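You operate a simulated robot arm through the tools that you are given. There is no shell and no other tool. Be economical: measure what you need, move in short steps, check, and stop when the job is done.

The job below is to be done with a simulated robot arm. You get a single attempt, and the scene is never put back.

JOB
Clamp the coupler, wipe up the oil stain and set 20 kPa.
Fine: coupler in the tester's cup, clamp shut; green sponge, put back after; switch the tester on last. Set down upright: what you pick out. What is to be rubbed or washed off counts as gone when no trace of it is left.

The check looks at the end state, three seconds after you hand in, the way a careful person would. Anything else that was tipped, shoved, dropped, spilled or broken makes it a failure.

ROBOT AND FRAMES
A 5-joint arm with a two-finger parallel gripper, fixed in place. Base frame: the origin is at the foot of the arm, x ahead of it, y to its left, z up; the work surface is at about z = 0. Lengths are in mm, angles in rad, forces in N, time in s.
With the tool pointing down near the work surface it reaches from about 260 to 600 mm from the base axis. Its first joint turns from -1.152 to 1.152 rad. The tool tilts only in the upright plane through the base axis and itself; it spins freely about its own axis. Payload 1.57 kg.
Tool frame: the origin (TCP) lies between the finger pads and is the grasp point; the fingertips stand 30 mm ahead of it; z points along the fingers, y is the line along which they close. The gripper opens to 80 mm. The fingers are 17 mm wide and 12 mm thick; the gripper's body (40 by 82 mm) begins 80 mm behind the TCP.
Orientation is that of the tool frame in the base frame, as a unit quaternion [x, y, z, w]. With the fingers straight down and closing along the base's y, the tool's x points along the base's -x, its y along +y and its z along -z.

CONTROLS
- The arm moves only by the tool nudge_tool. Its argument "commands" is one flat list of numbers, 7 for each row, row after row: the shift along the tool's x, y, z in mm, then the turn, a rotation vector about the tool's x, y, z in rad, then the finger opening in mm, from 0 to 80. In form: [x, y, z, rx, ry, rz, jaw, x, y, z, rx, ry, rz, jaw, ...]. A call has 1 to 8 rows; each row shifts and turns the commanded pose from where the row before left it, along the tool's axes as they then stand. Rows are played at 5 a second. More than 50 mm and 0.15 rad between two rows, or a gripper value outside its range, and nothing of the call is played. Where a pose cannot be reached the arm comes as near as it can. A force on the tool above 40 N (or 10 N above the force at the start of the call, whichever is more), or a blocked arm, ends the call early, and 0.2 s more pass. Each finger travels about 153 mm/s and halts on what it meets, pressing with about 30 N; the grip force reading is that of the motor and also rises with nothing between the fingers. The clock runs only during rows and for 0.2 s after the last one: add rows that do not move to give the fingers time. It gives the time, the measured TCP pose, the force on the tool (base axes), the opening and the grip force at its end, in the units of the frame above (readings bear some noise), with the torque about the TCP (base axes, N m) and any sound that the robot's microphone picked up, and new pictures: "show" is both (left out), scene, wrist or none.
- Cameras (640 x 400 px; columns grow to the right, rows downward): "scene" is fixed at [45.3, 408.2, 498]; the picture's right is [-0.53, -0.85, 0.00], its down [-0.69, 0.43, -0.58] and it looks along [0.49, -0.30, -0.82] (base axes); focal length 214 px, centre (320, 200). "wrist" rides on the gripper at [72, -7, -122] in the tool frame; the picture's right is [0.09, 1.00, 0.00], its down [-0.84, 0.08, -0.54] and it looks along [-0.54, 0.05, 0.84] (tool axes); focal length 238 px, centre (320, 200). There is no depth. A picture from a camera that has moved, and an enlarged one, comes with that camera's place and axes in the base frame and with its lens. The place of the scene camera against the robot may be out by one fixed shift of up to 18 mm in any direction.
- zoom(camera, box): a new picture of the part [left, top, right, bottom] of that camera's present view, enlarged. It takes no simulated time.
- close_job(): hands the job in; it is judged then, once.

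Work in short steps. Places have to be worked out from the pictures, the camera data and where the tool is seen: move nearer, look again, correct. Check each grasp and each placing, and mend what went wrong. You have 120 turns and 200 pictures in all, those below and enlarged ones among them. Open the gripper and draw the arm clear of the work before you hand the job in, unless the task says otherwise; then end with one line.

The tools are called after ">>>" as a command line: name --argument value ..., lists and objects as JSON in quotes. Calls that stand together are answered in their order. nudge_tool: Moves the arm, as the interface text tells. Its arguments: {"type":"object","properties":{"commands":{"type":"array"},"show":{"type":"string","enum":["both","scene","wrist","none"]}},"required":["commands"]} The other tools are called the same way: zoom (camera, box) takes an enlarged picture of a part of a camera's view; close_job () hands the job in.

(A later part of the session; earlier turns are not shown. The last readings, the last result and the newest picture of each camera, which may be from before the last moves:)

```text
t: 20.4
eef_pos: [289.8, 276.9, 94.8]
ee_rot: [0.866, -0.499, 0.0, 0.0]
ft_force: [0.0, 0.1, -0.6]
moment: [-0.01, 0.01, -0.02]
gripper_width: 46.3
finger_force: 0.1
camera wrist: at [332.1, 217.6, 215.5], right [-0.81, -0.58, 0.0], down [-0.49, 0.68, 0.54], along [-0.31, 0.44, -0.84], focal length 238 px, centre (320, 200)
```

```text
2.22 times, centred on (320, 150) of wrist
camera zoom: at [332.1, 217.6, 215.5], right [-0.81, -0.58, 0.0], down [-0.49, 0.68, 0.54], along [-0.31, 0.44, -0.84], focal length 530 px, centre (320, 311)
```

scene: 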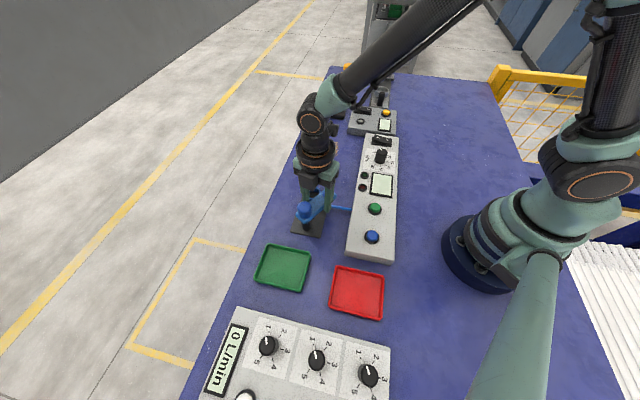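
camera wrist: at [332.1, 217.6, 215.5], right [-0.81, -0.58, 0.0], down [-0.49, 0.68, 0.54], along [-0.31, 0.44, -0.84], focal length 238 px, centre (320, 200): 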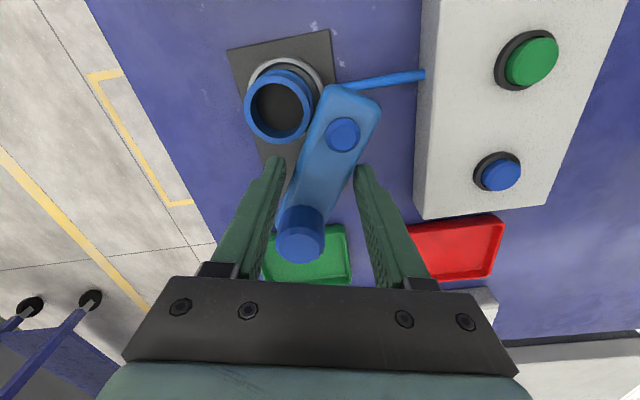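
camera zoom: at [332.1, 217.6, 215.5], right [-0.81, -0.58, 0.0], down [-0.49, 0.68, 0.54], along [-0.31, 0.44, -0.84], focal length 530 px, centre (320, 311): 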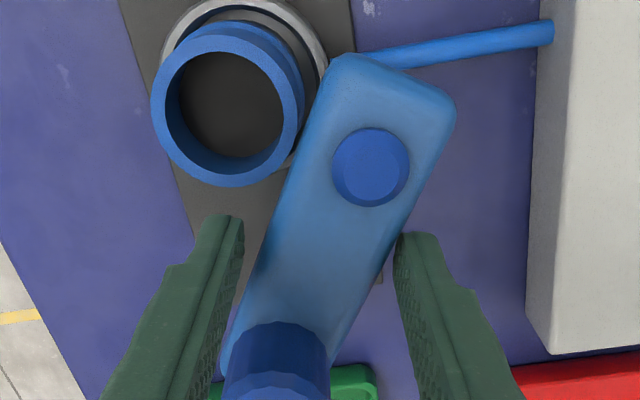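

The arm passes over the coupler. I continue the arc by about 30°.

>>> nudge_tool --commands '[-0.3, -4.83, 0, 0, 0, -0.1309, 46, -0.3, -4.83, 0, 0, 0, -0.1309, 46, -0.3, -4.83, 0, 0, 0, -0.1309, 46, 0, 0, 0, 0, 0, 0, 46]'

>>> zoom --camera "scene" --box '[270, 150, 370, 240]'

>>> zoom --camera "wrist" --box '[200, 60, 440, 240]'

```text
t: 21.4
eef_pos: [301.8, 285.3, 94.3]
ee_rot: [0.947, -0.32, 0.001, -0.001]
ft_force: [0.6, 0.4, 1.0]
moment: [-0.01, -0.02, 0.01]
gripper_width: 47.0
finger_force: 0.2
camera wrist: at [363.1, 247.5, 215.8], right [-0.53, -0.85, 0.0], down [-0.71, 0.45, 0.54], along [-0.46, 0.29, -0.84], focal length 238 px, centre (320, 200)
```

scene: 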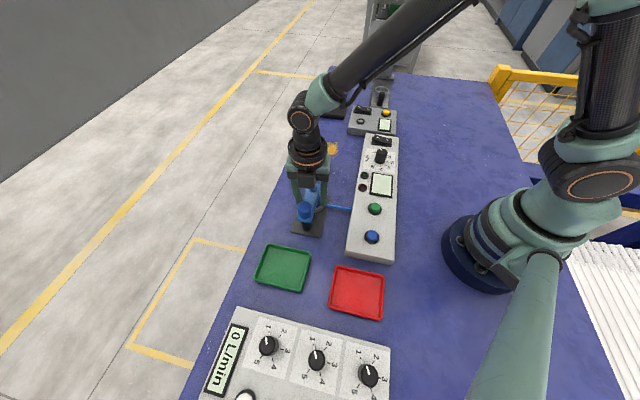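
wrist: 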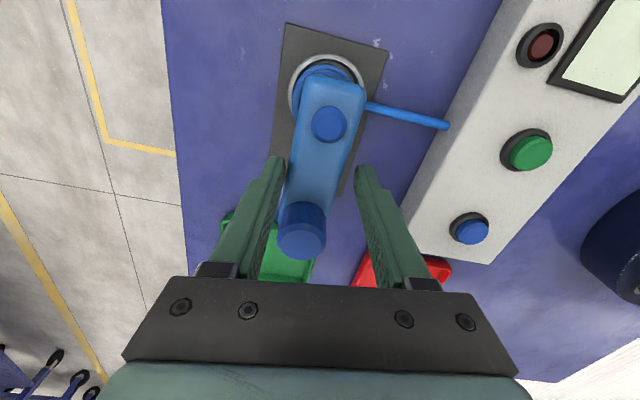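

```text
4.44 times, centred on (320, 195) of scene
camera zoom: at [45.3, 408.2, 498.0], right [-0.53, -0.85, 0.0], down [-0.69, 0.43, -0.58], along [0.49, -0.3, -0.82], focal length 953 px, centre (320, 222)
```

zoom: 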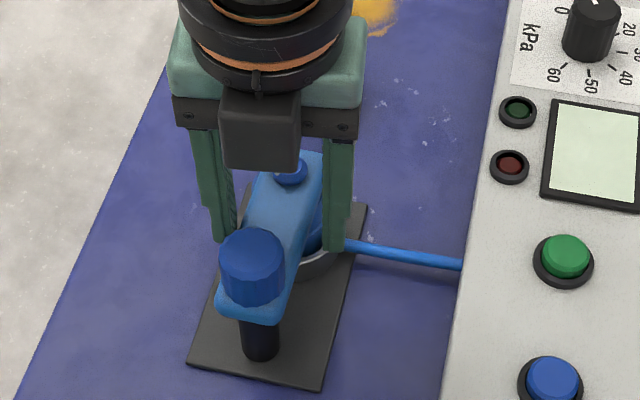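

```text
2.22 times, centred on (320, 150) of wrist
camera zoom: at [363.1, 247.5, 215.8], right [-0.53, -0.85, 0.0], down [-0.71, 0.45, 0.54], along [-0.46, 0.29, -0.84], focal length 530 px, centre (320, 311)
```

zoom: 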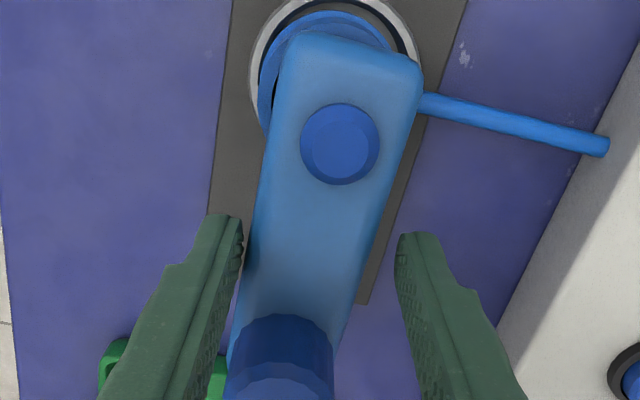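

The disc now lies at (330,262), right over the cup. I'll rise clear and inspect whether the pad actually seats on the coupler.

>>> nudge_tool --commands '[0, 0, 0, 0, 0, 0, 60, 0, 0, -40, 0, 0, 0, 60, 0, 0, -40, 0, 0, 0, 60, 40, 0, -20, 0, 0, 0, 60, 40, 0, 0, 0, 0, 0, 60, 0, 0, 0, 0, 0, 0, 60]'

>>> zoom --camera "scene" --box '[270, 150, 370, 240]'

>>> zoom --camera "wrist" --box '[200, 60, 440, 240]'

```text
t: 22.8
eef_pos: [365.0, 235.8, 192.1]
ee_rot: [0.947, -0.32, 0.0, -0.001]
ft_force: [-0.1, -0.1, -0.7]
moment: [0.03, -0.03, 0.01]
gripper_width: 60.2
finger_force: 0.0
camera wrist: at [426.7, 197.7, 314.4], right [-0.53, -0.85, 0.0], down [-0.71, 0.45, 0.54], along [-0.46, 0.29, -0.84], focal length 238 px, centre (320, 200)
```

scene: 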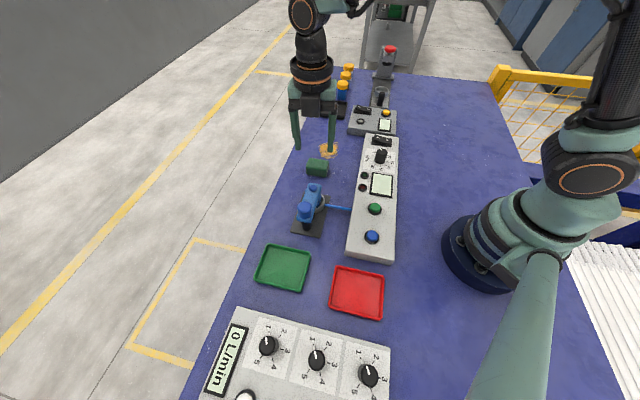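
wrist: 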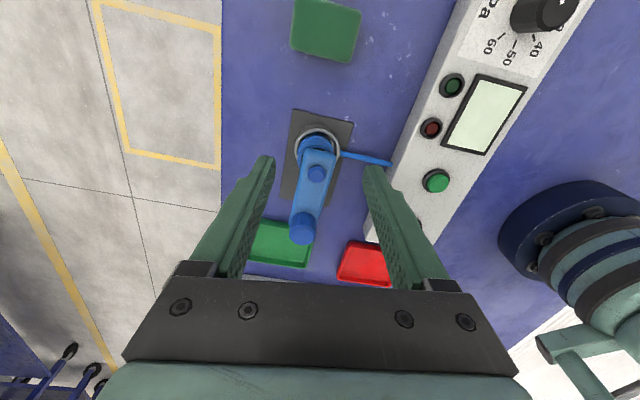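

```text
4.44 times, centred on (320, 195) of scene
camera zoom: at [45.4, 408.2, 498.0], right [-0.53, -0.85, 0.0], down [-0.69, 0.43, -0.58], along [0.49, -0.3, -0.82], focal length 953 px, centre (320, 222)
```

zoom: 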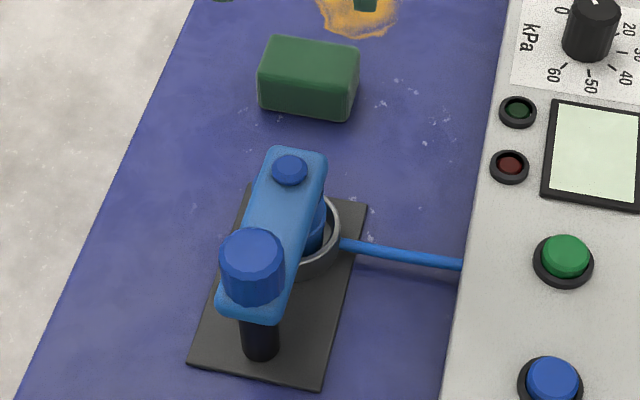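

```text
2.22 times, centred on (320, 150) of wrist
camera zoom: at [426.7, 197.7, 314.4], right [-0.53, -0.85, 0.0], down [-0.71, 0.45, 0.54], along [-0.46, 0.29, -0.84], focal length 530 px, centre (320, 311)
```

zoom: 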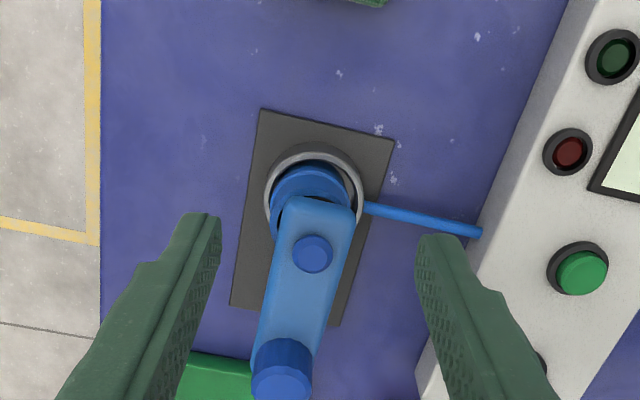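

The arm looks aligned with the cup (post re-triangulated at (279,315)). I'll zoom in to check the pad contact.

>>> zoom --camera "wrist" --box '[280, 105, 360, 165]'

>>> zoom --camera "scene" --box '[295, 175, 345, 215]'

```text
6.67 times, centred on (320, 135) of wrist
camera zoom: at [426.7, 197.7, 314.4], right [-0.53, -0.85, 0.0], down [-0.71, 0.45, 0.54], along [-0.46, 0.29, -0.84], focal length 1589 px, centre (320, 633)
```

zoom: 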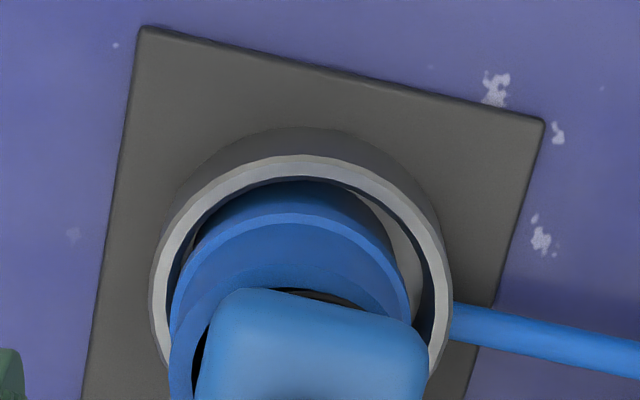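

```text
10.00 times, centred on (320, 195) of scene
camera zoom: at [45.4, 408.2, 498.0], right [-0.53, -0.85, 0.0], down [-0.69, 0.43, -0.58], along [0.49, -0.3, -0.82], focal length 2145 px, centre (320, 250)
```

zoom: 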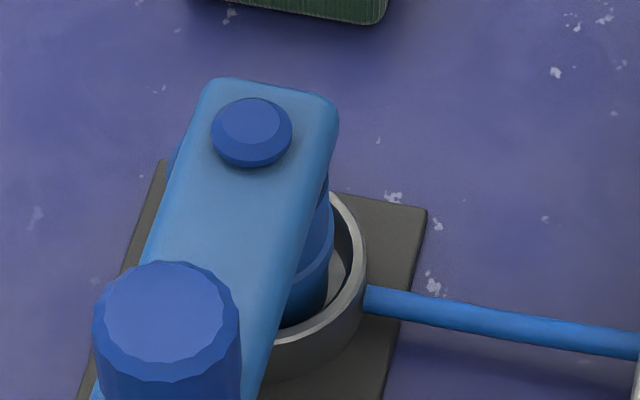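

The arm seems a few degrees short of dead centre over the coupler. I'll straddle it again and gently push further to find its stop.

>>> nudge_tool --commands '[-39, -2.5, 0, 0, 0, 0, 62, -38, -2.6, 0, 0, 0, 0, 62, 0, 0, 40, 0, 0, 0.145, 62, 0, 0, 40, 0, 0, 0, 62, 0, 0, 17, 0, 0, 0, 62, 0, 0, 0, 0, 0, 0, 62]'

>>> zoom --camera "wrist" --box '[200, 60, 440, 240]'

```text
t: 24.2
eef_pos: [309.0, 289.7, 96.7]
ee_rot: [0.921, -0.389, 0.0, 0.0]
ft_force: [0.4, 0.4, -0.5]
moment: [0.01, 0.02, 0.02]
gripper_width: 61.8
finger_force: 0.1
camera wrist: at [362.6, 242.4, 218.6], right [-0.65, -0.76, 0.0], down [-0.64, 0.55, 0.54], along [-0.41, 0.35, -0.84], focal length 238 px, centre (320, 200)
```

scene: 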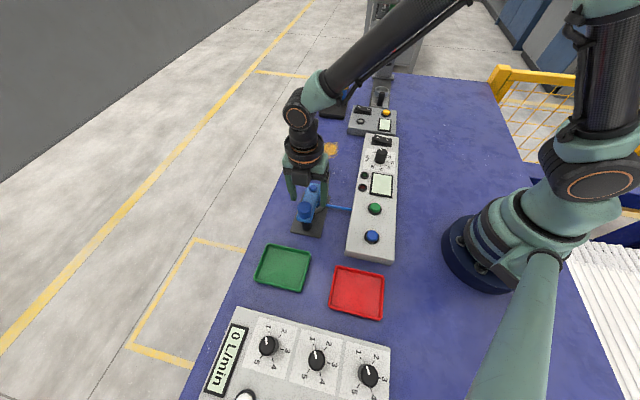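
wrist: 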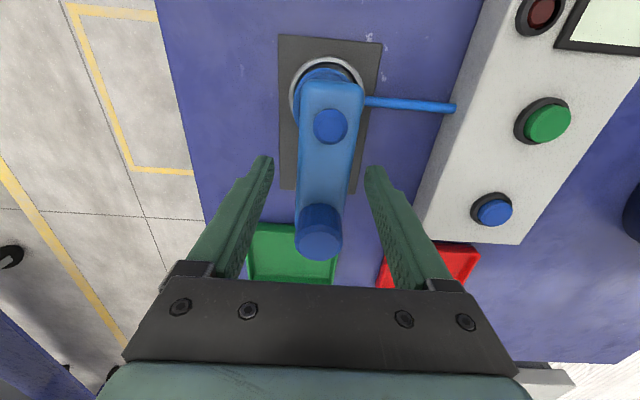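

```text
2.22 times, centred on (320, 150) of wrist
camera zoom: at [362.6, 242.4, 218.6], right [-0.65, -0.76, 0.0], down [-0.64, 0.55, 0.54], along [-0.41, 0.35, -0.84], focal length 530 px, centre (320, 311)
```

zoom: 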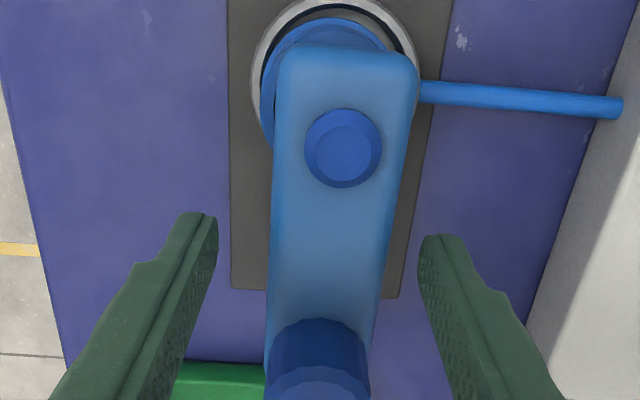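

The arm is nearly parallel to the plate axis, perhaps 1–2° short. Narrowing the jaw will nudge it toward centre, and I'll see if it meets a stop.

>>> nudge_tool --commands '[0, 0, 0, 0, 0, 0, 48, 0, 0, 0, 0, 0, 0, 43, 0, 0, 0, 0, 0, 0, 41, 0, 0, 0, 0, 0, 0, 41]' --show "wrist"

>>> zoom --camera "wrist" --box '[200, 60, 440, 240]'

```text
t: 25.2
eef_pos: [306.8, 289.5, 97.3]
ee_rot: [0.921, -0.389, 0.0, 0.001]
ft_force: [-0.8, -1.3, -0.5]
moment: [-0.05, 0.01, -0.02]
gripper_width: 41.6
finger_force: 0.4
camera wrist: at [362.6, 242.4, 218.9], right [-0.65, -0.76, 0.0], down [-0.64, 0.55, 0.54], along [-0.41, 0.35, -0.84], focal length 238 px, centre (320, 200)
```

wrist: 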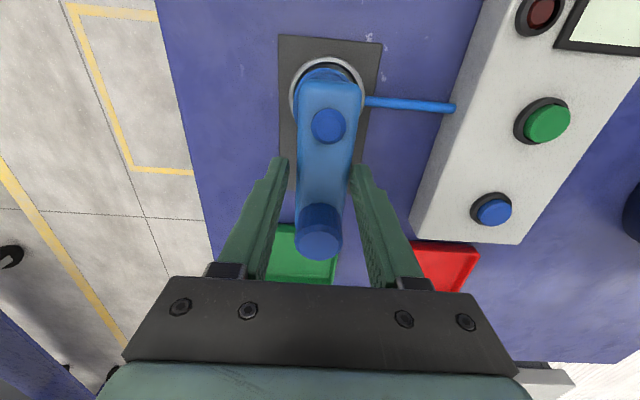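

```text
2.22 times, centred on (320, 150) of wrist
camera zoom: at [362.6, 242.4, 218.9], right [-0.65, -0.76, 0.0], down [-0.64, 0.55, 0.54], along [-0.41, 0.35, -0.84], focal length 530 px, centre (320, 311)
```

zoom: 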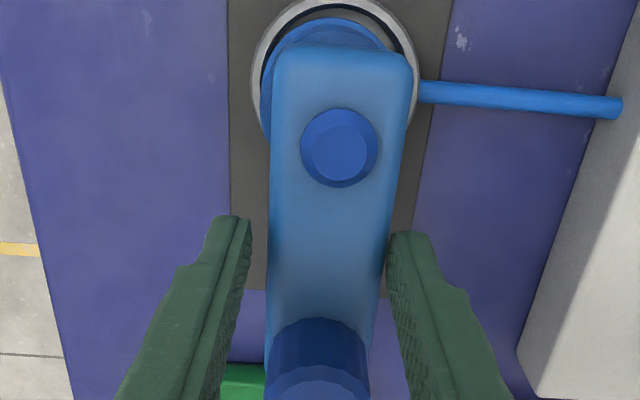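

Now the arm tip is centred on the cup. I'll probe 2 mm further for a stop.

>>> nudge_tool --commands '[0, -1, 0, 0, 0, -0.025, 41, 0, -1, 0, 0, 0, -0.025, 41, 0, 0, 0, 0, 0, 0, 41]' --show "wrist"

>>> zoom --camera "wrist" --box '[200, 60, 440, 240]'

```text
t: 26.0
eef_pos: [307.9, 290.3, 97.0]
ee_rot: [0.931, -0.366, 0.0, 0.001]
ft_force: [-2.9, -1.5, -1.1]
moment: [0.01, 0.09, -0.08]
gripper_width: 44.2
finger_force: 2.1
camera wrist: at [366.6, 245.6, 218.6], right [-0.61, -0.79, 0.0], down [-0.67, 0.51, 0.54], along [-0.43, 0.33, -0.84], focal length 238 px, centre (320, 200)
```

wrist: 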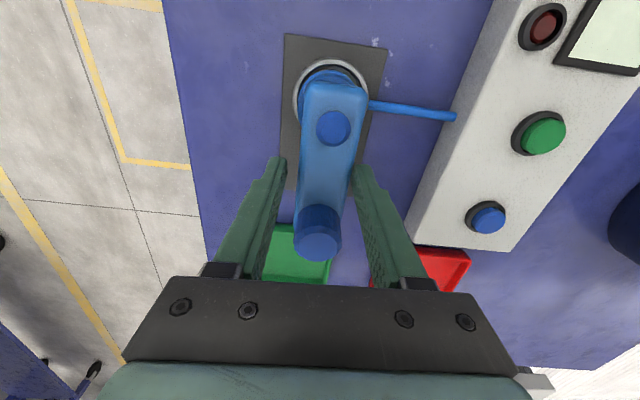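

```text
2.22 times, centred on (320, 150) of wrist
camera zoom: at [366.6, 245.6, 218.6], right [-0.61, -0.79, 0.0], down [-0.67, 0.51, 0.54], along [-0.43, 0.33, -0.84], focal length 530 px, centre (320, 311)
```

zoom: 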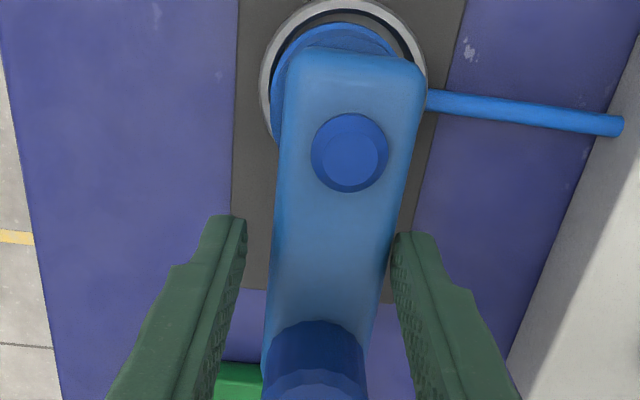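

The jaw was pushed back from 41 to 44 mm, so the arm is at its stop: swung shut and centred over the cup. I'll open, rise, and turn the tool to get a low-angle look at the pad.

>>> nudge_tool --commands '[0, 0, 0, 0, 0, 0, 64, 0, 0, -45, 0, 0, 0, 64, 0, 0, -45, 0, 0, 0.145, 64, 0, 0, 0, 0, 0, 0.145, 64, 0, 0, 0, 0, 0, 0.145, 64, 0, 0, 0, 0, 0, 0.145, 64, 0, 0, 0, 0, 0, 0.145, 64, 0, 0, 0, 0, 0, 0.145, 64]' --show "none"

>>> nudge_tool --commands '[0, 0, 0, 0, 0, 0.145, 64, 0, 0, 0, 0, 0, 0.145, 64, 0, 0, 0, 0, 0, 0.145, 64, 0, 0, 0, 0, 0, 0.145, 64, 0, 0, 0, 0, 0, 0.145, 64, 0, 0, 0, 0, 0, 0.145, 64, 0, 0, 0, 0, 0, 0, 64]' --show "wrist"

```text
t: 27.8
eef_pos: [308.4, 288.7, 187.3]
ee_rot: [-0.689, 0.725, 0.0, 0.001]
ft_force: [0.1, 0.1, 0.7]
moment: [0.0, 0.0, -0.02]
gripper_width: 64.1
finger_force: 0.0
```

```text
t: 29.4
eef_pos: [308.8, 288.7, 186.2]
ee_rot: [-0.32, 0.947, -0.001, 0.0]
ft_force: [0.3, 0.0, 0.1]
moment: [-0.01, -0.01, 0.0]
gripper_width: 64.0
finger_force: 0.1
camera wrist: at [256.2, 239.4, 308.5], right [-0.68, 0.74, 0.0], down [0.62, 0.57, 0.54], along [0.4, 0.37, -0.84], focal length 238 px, centre (320, 200)
```

wrist: 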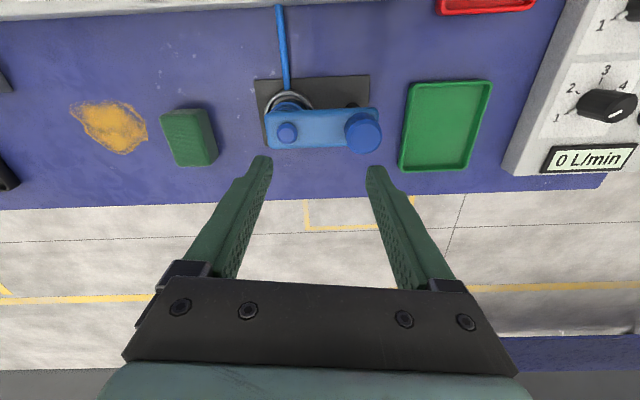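

I'll back off toward the base and tilt the fingers outward for a low look at the clamp.

>>> nudge_tool --commands '[38, 0, 0, 0, 0, 0, 80, 38, 0, 15, 0, 0, 0, 80, 30, 0, 25, 0, 0, 0, 80, 0, 0, 0, 0, -0.14, 0, 80, 0, 0, 0, 0, -0.14, 0, 80, 0, 0, 0, 0, -0.14, 0, 80, 0, 0, 0, 0, -0.14, 0, 80, 0, 0, 0, 0, 0, 0, 80]' --show "wrist"

>>> zoom --camera "wrist" --box '[220, 80, 440, 240]'

```text
t: 31.2
eef_pos: [255.2, 254.1, 156.5]
ee_rot: [-0.314, 0.91, 0.119, 0.245]
ft_force: [-0.1, -0.3, 0.4]
moment: [-0.04, -0.01, -0.03]
gripper_width: 80.0
finger_force: 0.1
out of reach, approached as far as the arm can: row 6, 7
camera wrist: at [164.4, 165.7, 222.0], right [-0.69, 0.72, 0.01], down [0.32, 0.29, 0.9], along [0.65, 0.63, -0.43], focal length 238 px, centre (320, 200)
```

wrist: 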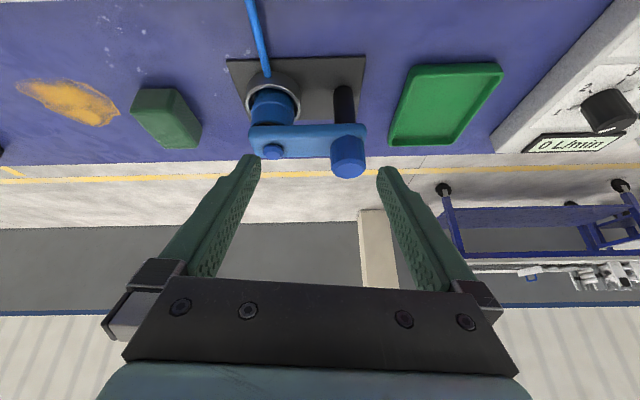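

```text
2.50 times, centred on (330, 160) of wrist
camera zoom: at [164.4, 165.7, 222.0], right [-0.69, 0.72, 0.01], down [0.32, 0.29, 0.9], along [0.65, 0.63, -0.43], focal length 596 px, centre (295, 300)
```

zoom: 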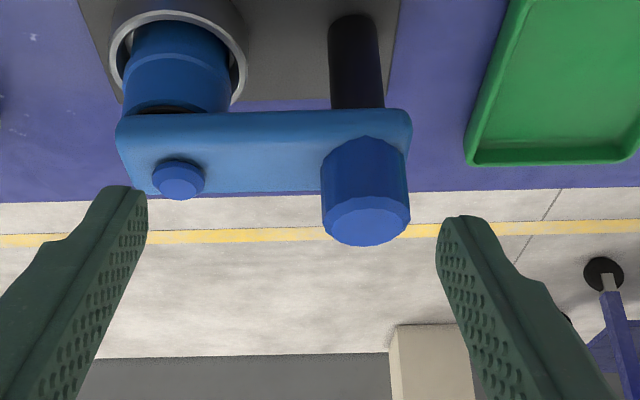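

>>> zoom --camera "wrist" --box '[235, 70, 315, 160]'

```text
4.44 times, centred on (275, 115) of wrist
camera zoom: at [164.4, 165.7, 222.0], right [-0.69, 0.72, 0.01], down [0.32, 0.29, 0.9], along [0.65, 0.63, -0.43], focal length 1059 px, centre (520, 578)
```

zoom: 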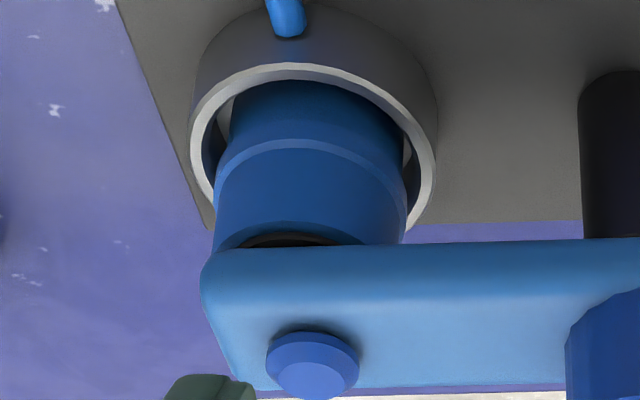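

The clamp arm sits flush over the coupler, which is seated in the cup. The sponge is about 62×40 mm at (437,187.5), long axis at ~46°. I'll untilt and raise.

>>> nudge_tool --commands '[0, 0, 0, 0, 0.14, 0, 80, 0, 0, 0, 0, 0.14, 0, 80, 0, 0, 0, 0, 0.14, 0, 80, 0, 0, 0, 0, 0.14, 0, 80, 0, 0, -30, 0, 0, -0.145, 80, 0, 0, 0, 0, 0, 0, 80]' --show "none"

```text
t: 32.6
eef_pos: [254.0, 253.3, 188.0]
ee_rot: [-0.399, 0.917, 0.0, -0.003]
ft_force: [0.5, 0.4, -0.2]
moment: [0.02, -0.03, 0.03]
gripper_width: 79.8
finger_force: 0.1
```

Now over to the sponge.

>>> nudge_tool --commands '[-19.1, -44.7, 0, 0, 0, 0, 80, -19.1, -44.7, 0, 0, 0, 0, 80, -19.1, -44.7, 0, 0, 0, 0, 80, -19.1, -44.7, 0, 0, 0, 0, 80, 0, 0, 40, 0, 0, 0, 80, 0, 0, 30, 0, 0, 0, 80, 0, 0, 0, 0, 0, 0, 80]' --show "wrist"

>>> zoom --camera "wrist" --box '[200, 60, 440, 240]'

```text
t: 34.2
eef_pos: [431.9, 191.0, 106.9]
ee_rot: [-0.399, 0.917, 0.0, -0.01]
ft_force: [-0.1, -0.1, 0.5]
moment: [0.01, 0.0, 0.01]
gripper_width: 80.0
finger_force: 0.0
camera wrist: at [390.8, 133.9, 230.0], right [-0.79, 0.61, 0.01], down [0.52, 0.67, 0.53], along [0.32, 0.42, -0.85], focal length 238 px, centre (320, 200)
```

wrist: 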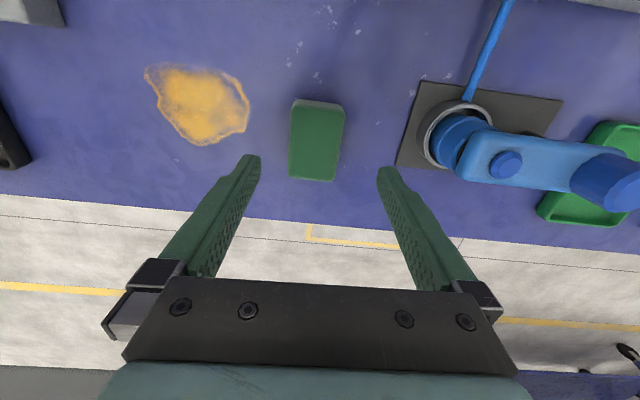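

```text
2.22 times, centred on (320, 150) of wrist
camera zoom: at [390.8, 133.9, 230.0], right [-0.79, 0.61, 0.01], down [0.52, 0.67, 0.53], along [0.32, 0.42, -0.85], focal length 530 px, centre (320, 311)
```

zoom: 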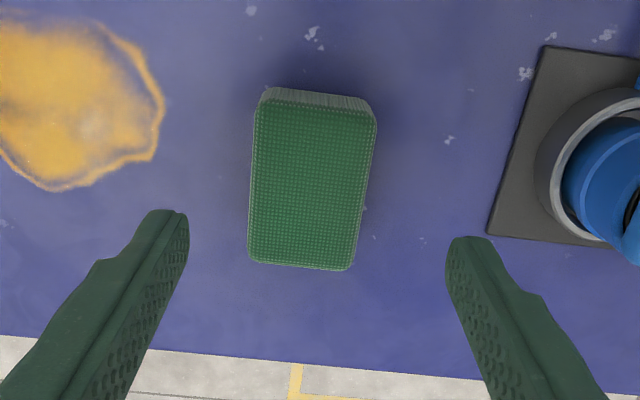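

The sponge centre is (436.5,187), aligned with the tool. I'll shift 6 mm, descend to z≈40 and grip.

>>> nudge_tool --commands '[0, -6, 22, 0, 0, 0, 80, 0, 0, 25, 0, 0, 0, 80, 0, 0, 19, 0, 0, 0, 80, 0, 0, 0, 0, 0, 0, 80, 0, 0, 0, 0, 0, 0, 30, 0, 0, 0, 0, 0, 0, 30, 0, 0, 0, 0, 0, 0, 30]'

>>> zoom --camera "wrist" --box '[200, 60, 440, 240]'

>>> zoom --camera "scene" --box '[290, 130, 370, 190]'

```text
t: 35.8
eef_pos: [436.4, 187.7, 40.6]
ee_rot: [-0.398, 0.917, 0.0, -0.01]
ft_force: [-0.4, 0.6, 0.0]
moment: [0.01, 0.0, 0.01]
gripper_width: 43.9
finger_force: 30.2
camera wrist: at [395.0, 131.7, 163.7], right [-0.79, 0.61, 0.01], down [0.52, 0.67, 0.53], along [0.32, 0.42, -0.85], focal length 238 px, centre (320, 200)
```

scene: 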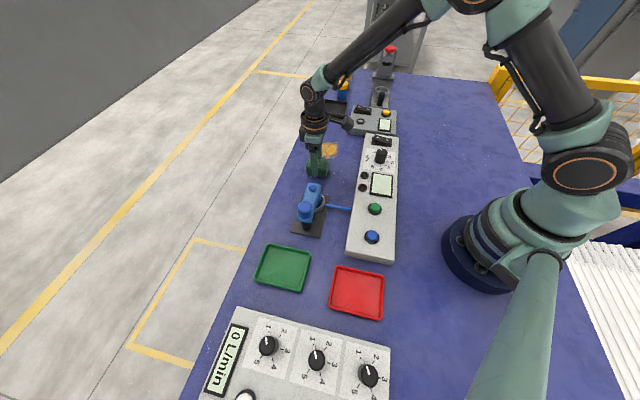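
wrist: 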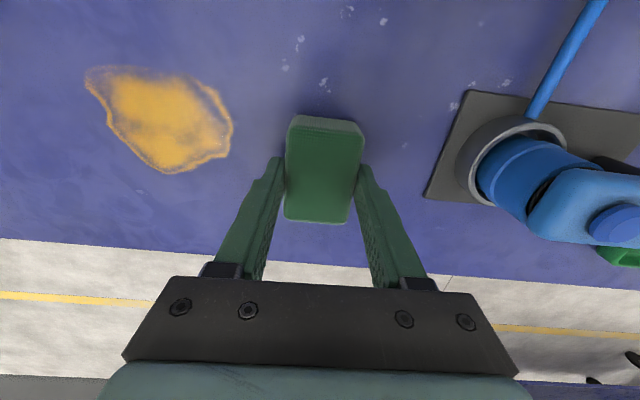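

```text
2.22 times, centred on (320, 150) of wrist
camera zoom: at [395.0, 131.7, 163.7], right [-0.79, 0.61, 0.01], down [0.52, 0.67, 0.53], along [0.32, 0.42, -0.85], focal length 530 px, centre (320, 311)
```

zoom: 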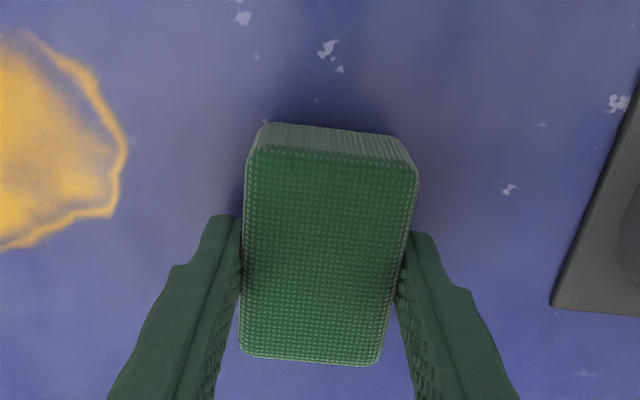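

```text
6.67 times, centred on (330, 160) of scene
camera zoom: at [45.3, 408.2, 498.0], right [-0.53, -0.85, 0.0], down [-0.69, 0.43, -0.58], along [0.49, -0.3, -0.82], focal length 1430 px, centre (253, 467)
```

zoom: 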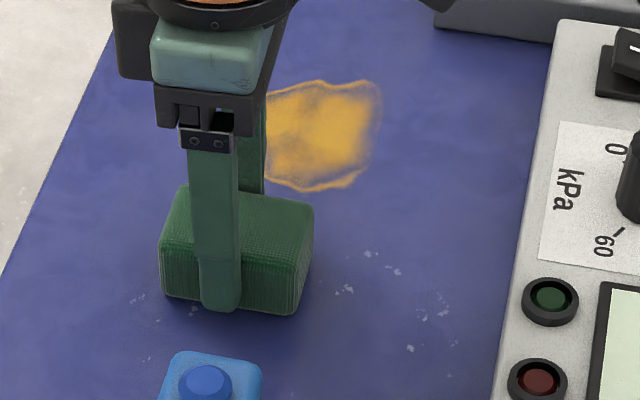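

Gripped (44 mm); the sponge's home is TCP (436.4,187.7,40.6). The stain spans about 70×87 mm around (500,100). I'll lift, carry it to the stain's near end and lower until it presses lightly.

>>> nudge_tool --commands '[0, 0, -20, 0, 0, 0, 30, 10.3, -23.8, 0, 0, 0, 0, 30, 10.3, -23.8, 0, 0, 0, 0, 30, 10.3, -23.8, 0, 0, 0, 0, 30, 0, 0, 15, 0, 0, 0, 30, 0, 0, 5, 0, 0, 0, 30, 0, 0, 1, 0, 0, 0, 30, 0, 0, 0, 0, 0, 0, 30]' --show "scene"

```text
t: 37.6
eef_pos: [468.3, 115.5, 38.4]
ee_rot: [-0.399, 0.917, 0.003, -0.012]
ft_force: [-12.5, -5.1, 37.2]
moment: [-0.32, 0.07, -0.16]
gripper_width: 43.9
finger_force: 30.2
```

scene: 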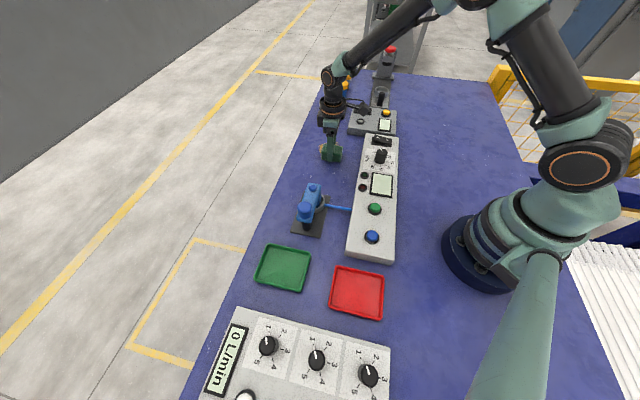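

Pressing at 37 N is a bit strong, so I ease up 1.2 mm and stroke along tool −y across the stain and back.

>>> nudge_tool --commands '[0, 0, -1.2, 0, 0, 0, 30, 0, -16, 0, 0, 0, 0, 30, 0, -16, 0, 0, 0, 0, 30, 0, -16, 0, 0, 0, 0, 30, 0, -16, 0, 0, 0, 0, 30, 0, 0, 0, 0, 0, 0, 30]' --show "wrist"

```text
t: 39.0
eef_pos: [516.8, 73.2, 35.7]
ee_rot: [-0.398, 0.917, 0.003, -0.013]
ft_force: [-11.1, 10.2, 39.1]
moment: [-0.05, 0.06, -0.02]
gripper_width: 43.6
finger_force: 29.5
camera wrist: at [476.0, 16.2, 158.9], right [-0.79, 0.61, 0.02], down [0.53, 0.67, 0.53], along [0.31, 0.43, -0.85], focal length 238 px, centre (320, 200)
```

wrist: 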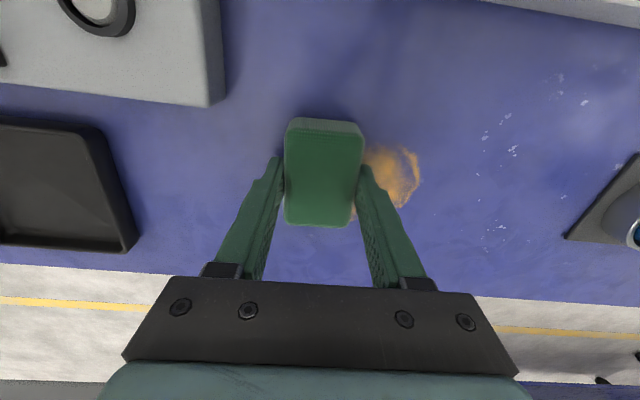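

The wiping fades the stain. The tool y axis is slightly inclined, so I compensate in z on the way back.

>>> nudge_tool --commands '[0, 0, -1, 0, 0, 0, 30, 0, 16, 0.35, 0, 0, 0, 30, 0, 16, 0.35, 0, 0, 0, 30, 0, 16, 0.35, 0, 0, 0, 30, 0, 16, 0.35, 0, 0, 0, 30, 0, 8, 0.2, 0, 0, 0, 30, 0, 0, 0, 0, 0, 0, 30]' --show "wrist"

```text
t: 40.6
eef_pos: [462.3, 121.8, 38.5]
ee_rot: [-0.399, 0.917, 0.002, -0.015]
ft_force: [1.1, 0.6, -0.6]
moment: [-0.03, -0.02, 0.0]
gripper_width: 43.7
finger_force: 29.6
camera wrist: at [421.7, 64.9, 162.0], right [-0.79, 0.61, 0.02], down [0.53, 0.67, 0.52], along [0.31, 0.42, -0.85], focal length 238 px, centre (320, 200)
```

wrist: 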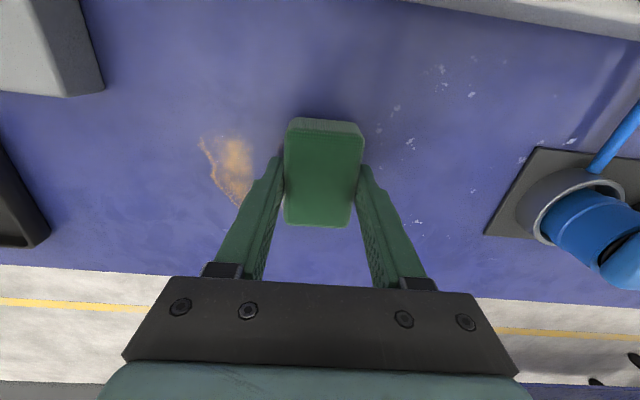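

Most is gone; the remaining patch is around (514,82). I hop over, set down beyond it with a slight u shift and check the force.

>>> nudge_tool --commands '[0, 0, -8, 0, 0, 0, 30, -7.5, -25, 0, 0, 0, 0, 30, -7.5, -22, 0, 0, 0, 0, 30, 0, 0, 7, 0, 0, 0, 30, 0, 0, 1.5, 0, 0, 0, 30, 0, 0, 0, 0, 0, 0, 30]' --show "none"

```text
t: 42.0
eef_pos: [506.8, 99.7, 36.9]
ee_rot: [-0.398, 0.917, 0.003, -0.012]
ft_force: [-1.0, 0.6, 7.3]
moment: [-0.02, -0.13, -0.01]
gripper_width: 43.7
finger_force: 30.0
```

Light contact at 7 N. I press a touch more and rub back and forth over the patch.

>>> nudge_tool --commands '[0, -6, 0.3, 0, 0, 0, 30, 0, -16, -0.25, 0, 0, 0, 30, 0, -14, -0.25, 0, 0, 0, 30, 0, 15, 0.3, 0, 0, 0, 30, 0, 15, 0.3, 0, 0, 0, 30, 0, -15, -0.25, 0, 0, 0, 30, 0, -15, -0.25, 0, 0, 0, 30, 0, 0, 0, 0, 0, 0, 30]' --show "wrist"

```text
t: 43.8
eef_pos: [534.3, 77.0, 36.8]
ee_rot: [-0.4, 0.916, 0.005, -0.014]
ft_force: [-8.0, 9.7, 26.8]
moment: [-0.05, -0.14, 0.05]
gripper_width: 43.9
finger_force: 30.0
camera wrist: at [494.6, 19.9, 158.8], right [-0.79, 0.61, 0.02], down [0.53, 0.67, 0.52], along [0.31, 0.43, -0.85], focal length 238 px, centre (320, 200)
```

wrist: 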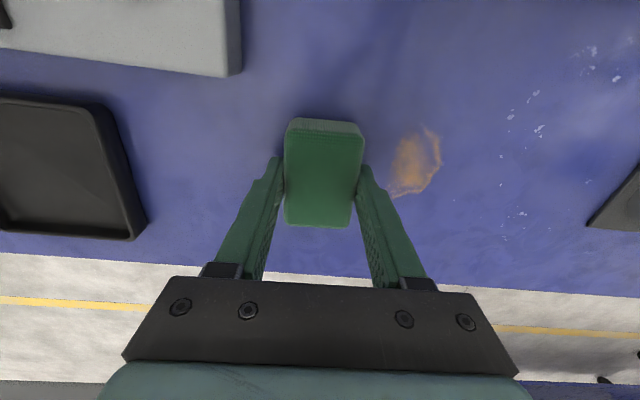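

The remaining patch is at (480,119). I stroke back across it and rub.

>>> nudge_tool --commands '[2, 17, 0.3, 0, 0, 0, 30, 2, 17, 0.35, 0, 0, 0, 30, 0, 17, 0.4, 0, 0, 0, 30, 0, 17, 0.4, 0, 0, 0, 30, 0, 16, 0.4, 0, 0, 0, 30, 0, -15, -0.3, 0, 0, 0, 30, 0, -15, -0.3, 0, 0, 0, 30, 0, 0, 0, 0, 0, 0, 30]' --show "wrist"

```text
t: 45.6
eef_pos: [490.9, 112.7, 35.8]
ee_rot: [-0.399, 0.917, 0.003, -0.014]
ft_force: [-6.6, 8.8, 25.5]
moment: [-0.12, -0.1, -0.01]
gripper_width: 44.0
finger_force: 30.1
camera wrist: at [450.6, 54.7, 158.6], right [-0.79, 0.61, 0.02], down [0.53, 0.67, 0.52], along [0.31, 0.42, -0.85], focal length 238 px, centre (320, 200)
```

wrist: 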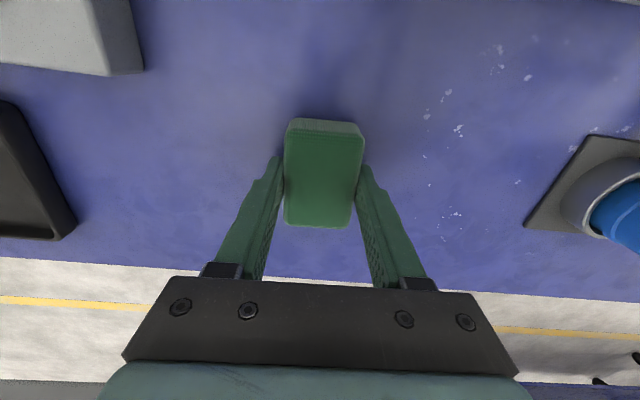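

Visible stain is gone apart from what's under the sponge. One more rub through here, then lift and inspect.

>>> nudge_tool --commands '[6, 15, 0.3, 0, 0, 0, 30, 0, 15, 0.3, 0, 0, 0, 30, -12, -15, -0.3, 0, 0, 0, 30, 0, -15, -0.3, 0, 0, 0, 30, 6, 0, -15, 0, 0, 0, 30, 45, 0, -20, 0, 0, 0, 30, 30, 0, -10, 0, 0, 0, 30, 0, 0, 0, 0, 0, 0, 30]'

>>> zoom --camera "scene" --box '[290, 130, 370, 190]'

>>> zoom --camera "wrist" --box '[180, 130, 460, 305]'

```text
t: 47.4
eef_pos: [441.6, 52.2, 80.5]
ee_rot: [-0.399, 0.917, 0.004, -0.016]
ft_force: [0.0, 0.2, -0.3]
moment: [0.03, 0.0, 0.01]
gripper_width: 43.6
finger_force: 29.6
camera wrist: at [401.9, -5.3, 203.7], right [-0.79, 0.61, 0.02], down [0.53, 0.67, 0.52], along [0.3, 0.43, -0.85], focal length 238 px, centre (320, 200)
```

scene: 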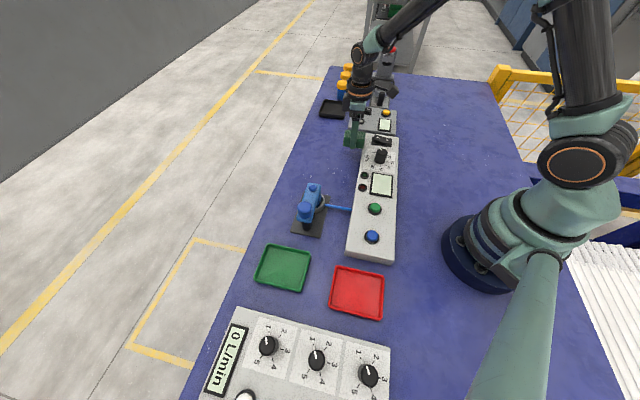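
wrist: 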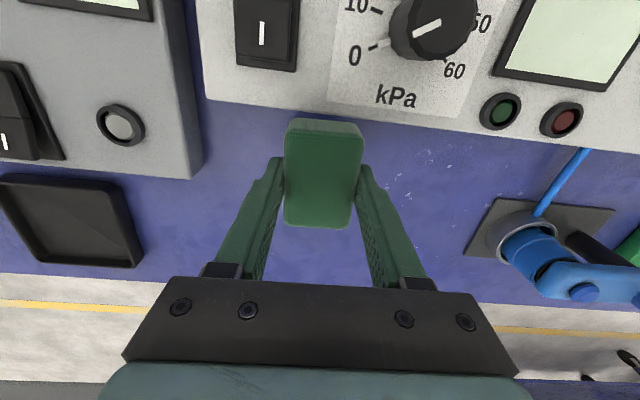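

```text
6.67 times, centred on (330, 160) of scene
camera zoom: at [45.3, 408.2, 498.0], right [-0.53, -0.85, 0.0], down [-0.69, 0.43, -0.58], along [0.49, -0.3, -0.82], focal length 1430 px, centre (253, 467)
```

zoom: 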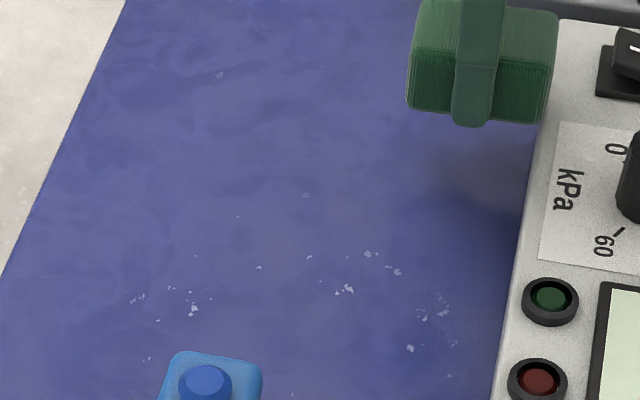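

```text
2.29 times, centred on (320, 218) of wrist
camera zoom: at [401.9, -5.3, 203.7], right [-0.79, 0.61, 0.02], down [0.53, 0.67, 0.52], along [0.3, 0.43, -0.85], focal length 545 px, centre (320, 160)
```

zoom: 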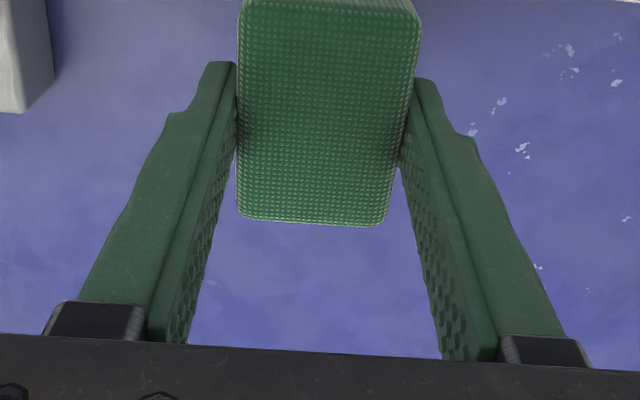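

No trace visible. I'll zoom tighter on the former stain area to confirm before returning the sponge.

>>> zoom --camera "scene" --box '[312, 136, 348, 164]'

>>> nudge_tool --commands '[0, 0, -25, 0, 0, 0, 30, 0, 0, -25, 0, 0, 0, 30, 0, 0, 0, 0, 0, 0, 30]' --show "wrist"

```text
14.29 times, centred on (330, 150) of scene
camera zoom: at [45.3, 408.2, 498.0], right [-0.53, -0.85, 0.0], down [-0.69, 0.43, -0.58], along [0.49, -0.3, -0.82], focal length 3064 px, centre (177, 914)
```

zoom: 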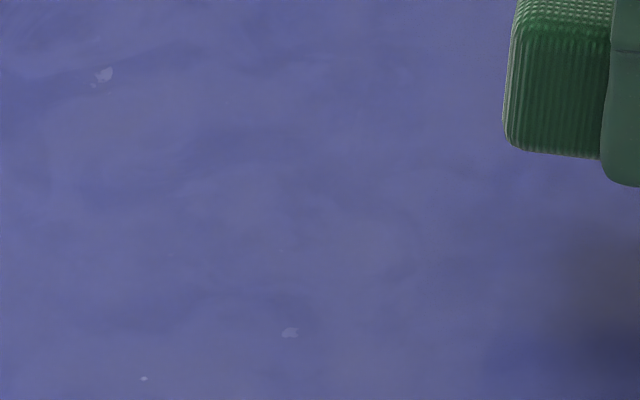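

```text
t: 48.2
eef_pos: [442.3, 51.1, 130.3]
ee_rot: [-0.4, 0.917, 0.004, -0.016]
ft_force: [0.4, 0.1, -0.5]
moment: [0.03, -0.02, 0.0]
gripper_width: 43.6
finger_force: 30.0
camera wrist: at [402.1, -5.9, 253.5], right [-0.79, 0.61, 0.02], down [0.53, 0.67, 0.52], along [0.3, 0.43, -0.85], focal length 238 px, centre (320, 200)
```

wrist: 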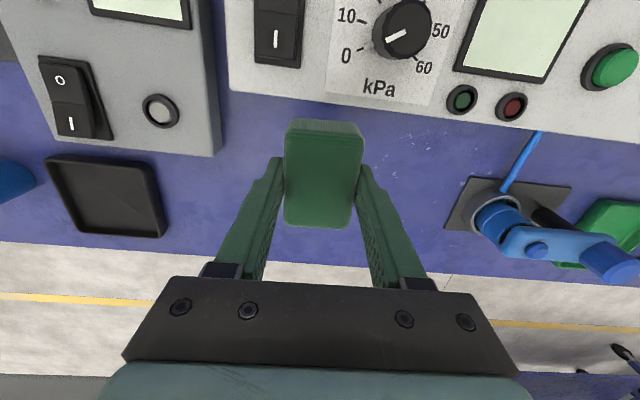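

Clean. Carrying the sponge back above its home (436.4,187.7).

>>> nudge_tool --commands '[-24, 24.3, 0, 0, 0, 0, 30, -24, 24.3, 0, 0, 0, 0, 30, -24, 24.3, 0, 0, 0, 0, 30, -24, 24.3, 0, 0, 0, 0, 30, 0, 0, 40, 0, 0, 0, 30, 0, 0, 30, 0, 0, 0, 30, 0, 0, 0, 0, 0, 0, 30]' --show "wrist"

```text
t: 49.8
eef_pos: [434.4, 192.9, 64.6]
ee_rot: [-0.399, 0.917, 0.0, -0.011]
ft_force: [0.2, 0.4, -0.8]
moment: [0.02, -0.03, -0.03]
gripper_width: 43.7
finger_force: 29.8
camera wrist: at [393.8, 136.2, 187.2], right [-0.79, 0.61, 0.01], down [0.52, 0.67, 0.53], along [0.32, 0.42, -0.85], focal length 238 px, centre (320, 200)
```

wrist: 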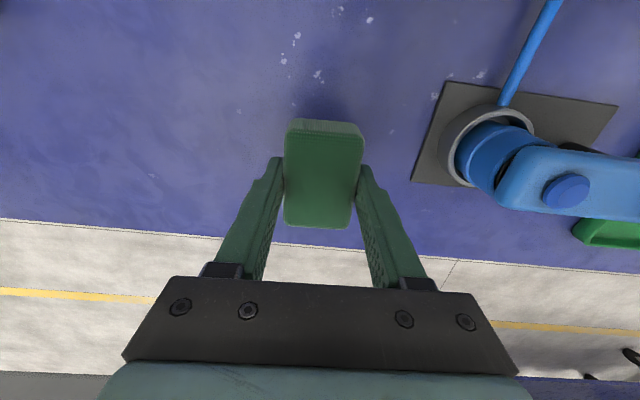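

I correct by a few mm and lower to first contact.

>>> nudge_tool --commands '[2.4, -5, 12, 0, 0, 0, 30, 0, 0, 11, 0, 0, 0, 30, 0, 0, 2.5, 0, 0, 0, 30, 0, 0, 0, 0, 0, 0, 30]' --show "none"

```text
t: 50.8
eef_pos: [435.9, 186.5, 40.3]
ee_rot: [-0.399, 0.917, 0.001, -0.011]
ft_force: [-0.6, -0.7, -0.2]
moment: [-0.03, -0.01, -0.01]
gripper_width: 43.5
finger_force: 30.2
```

>>> nudge_tool --commands '[0, 0, 1.5, 0, 0, 0, 30, 0, 0, 1.5, 0, 0, 0, 30, 0, 0, 0.5, 0, 0, 0, 30, 0, 0, 0, 0, 0, 0, 30]' --show "none"

```text
t: 51.8
eef_pos: [435.5, 187.0, 35.4]
ee_rot: [-0.399, 0.917, 0.0, -0.01]
ft_force: [0.6, 0.5, -1.0]
moment: [-0.02, 0.02, 0.01]
gripper_width: 43.8
finger_force: 30.4
```

Still no contact at z=35.4 (the sponge slid up a bit in the grip). Continuing gently.

>>> nudge_tool --commands '[0, 0, 0.7, 0, 0, 0, 30, 0, 0, 0.7, 0, 0, 0, 30, 0, 0, 0, 0, 0, 0, 30]'

>>> zoom --camera "scene" --box '[290, 130, 370, 190]'

```text
t: 52.6
eef_pos: [436.7, 187.3, 36.2]
ee_rot: [-0.399, 0.917, 0.0, -0.011]
ft_force: [-4.0, -2.2, 14.9]
moment: [-0.45, 0.1, -0.07]
gripper_width: 43.5
finger_force: 30.1
camera wrist: at [394.9, 130.5, 158.3], right [-0.79, 0.61, 0.01], down [0.52, 0.67, 0.53], along [0.32, 0.42, -0.85], focal length 238 px, centre (320, 200)
```

scene: 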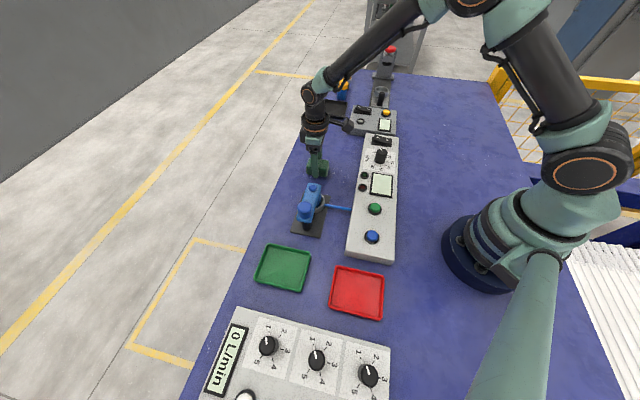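
wrist: 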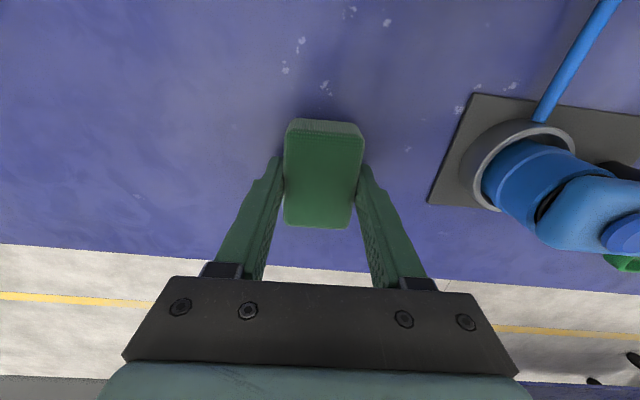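

```text
6.67 times, centred on (330, 160) of scene
camera zoom: at [45.3, 408.2, 498.1], right [-0.53, -0.85, 0.0], down [-0.69, 0.43, -0.58], along [0.49, -0.3, -0.82], focal length 1430 px, centre (253, 467)
```

zoom: 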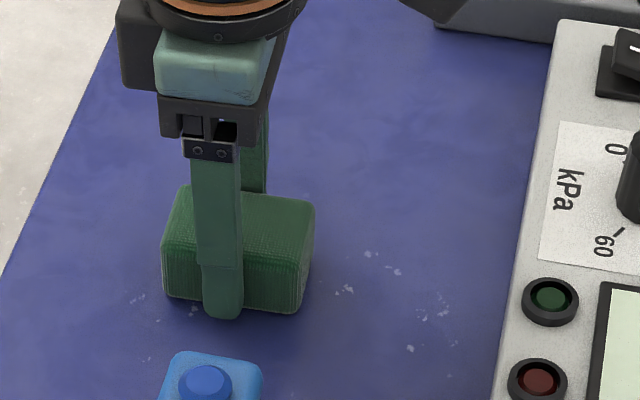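

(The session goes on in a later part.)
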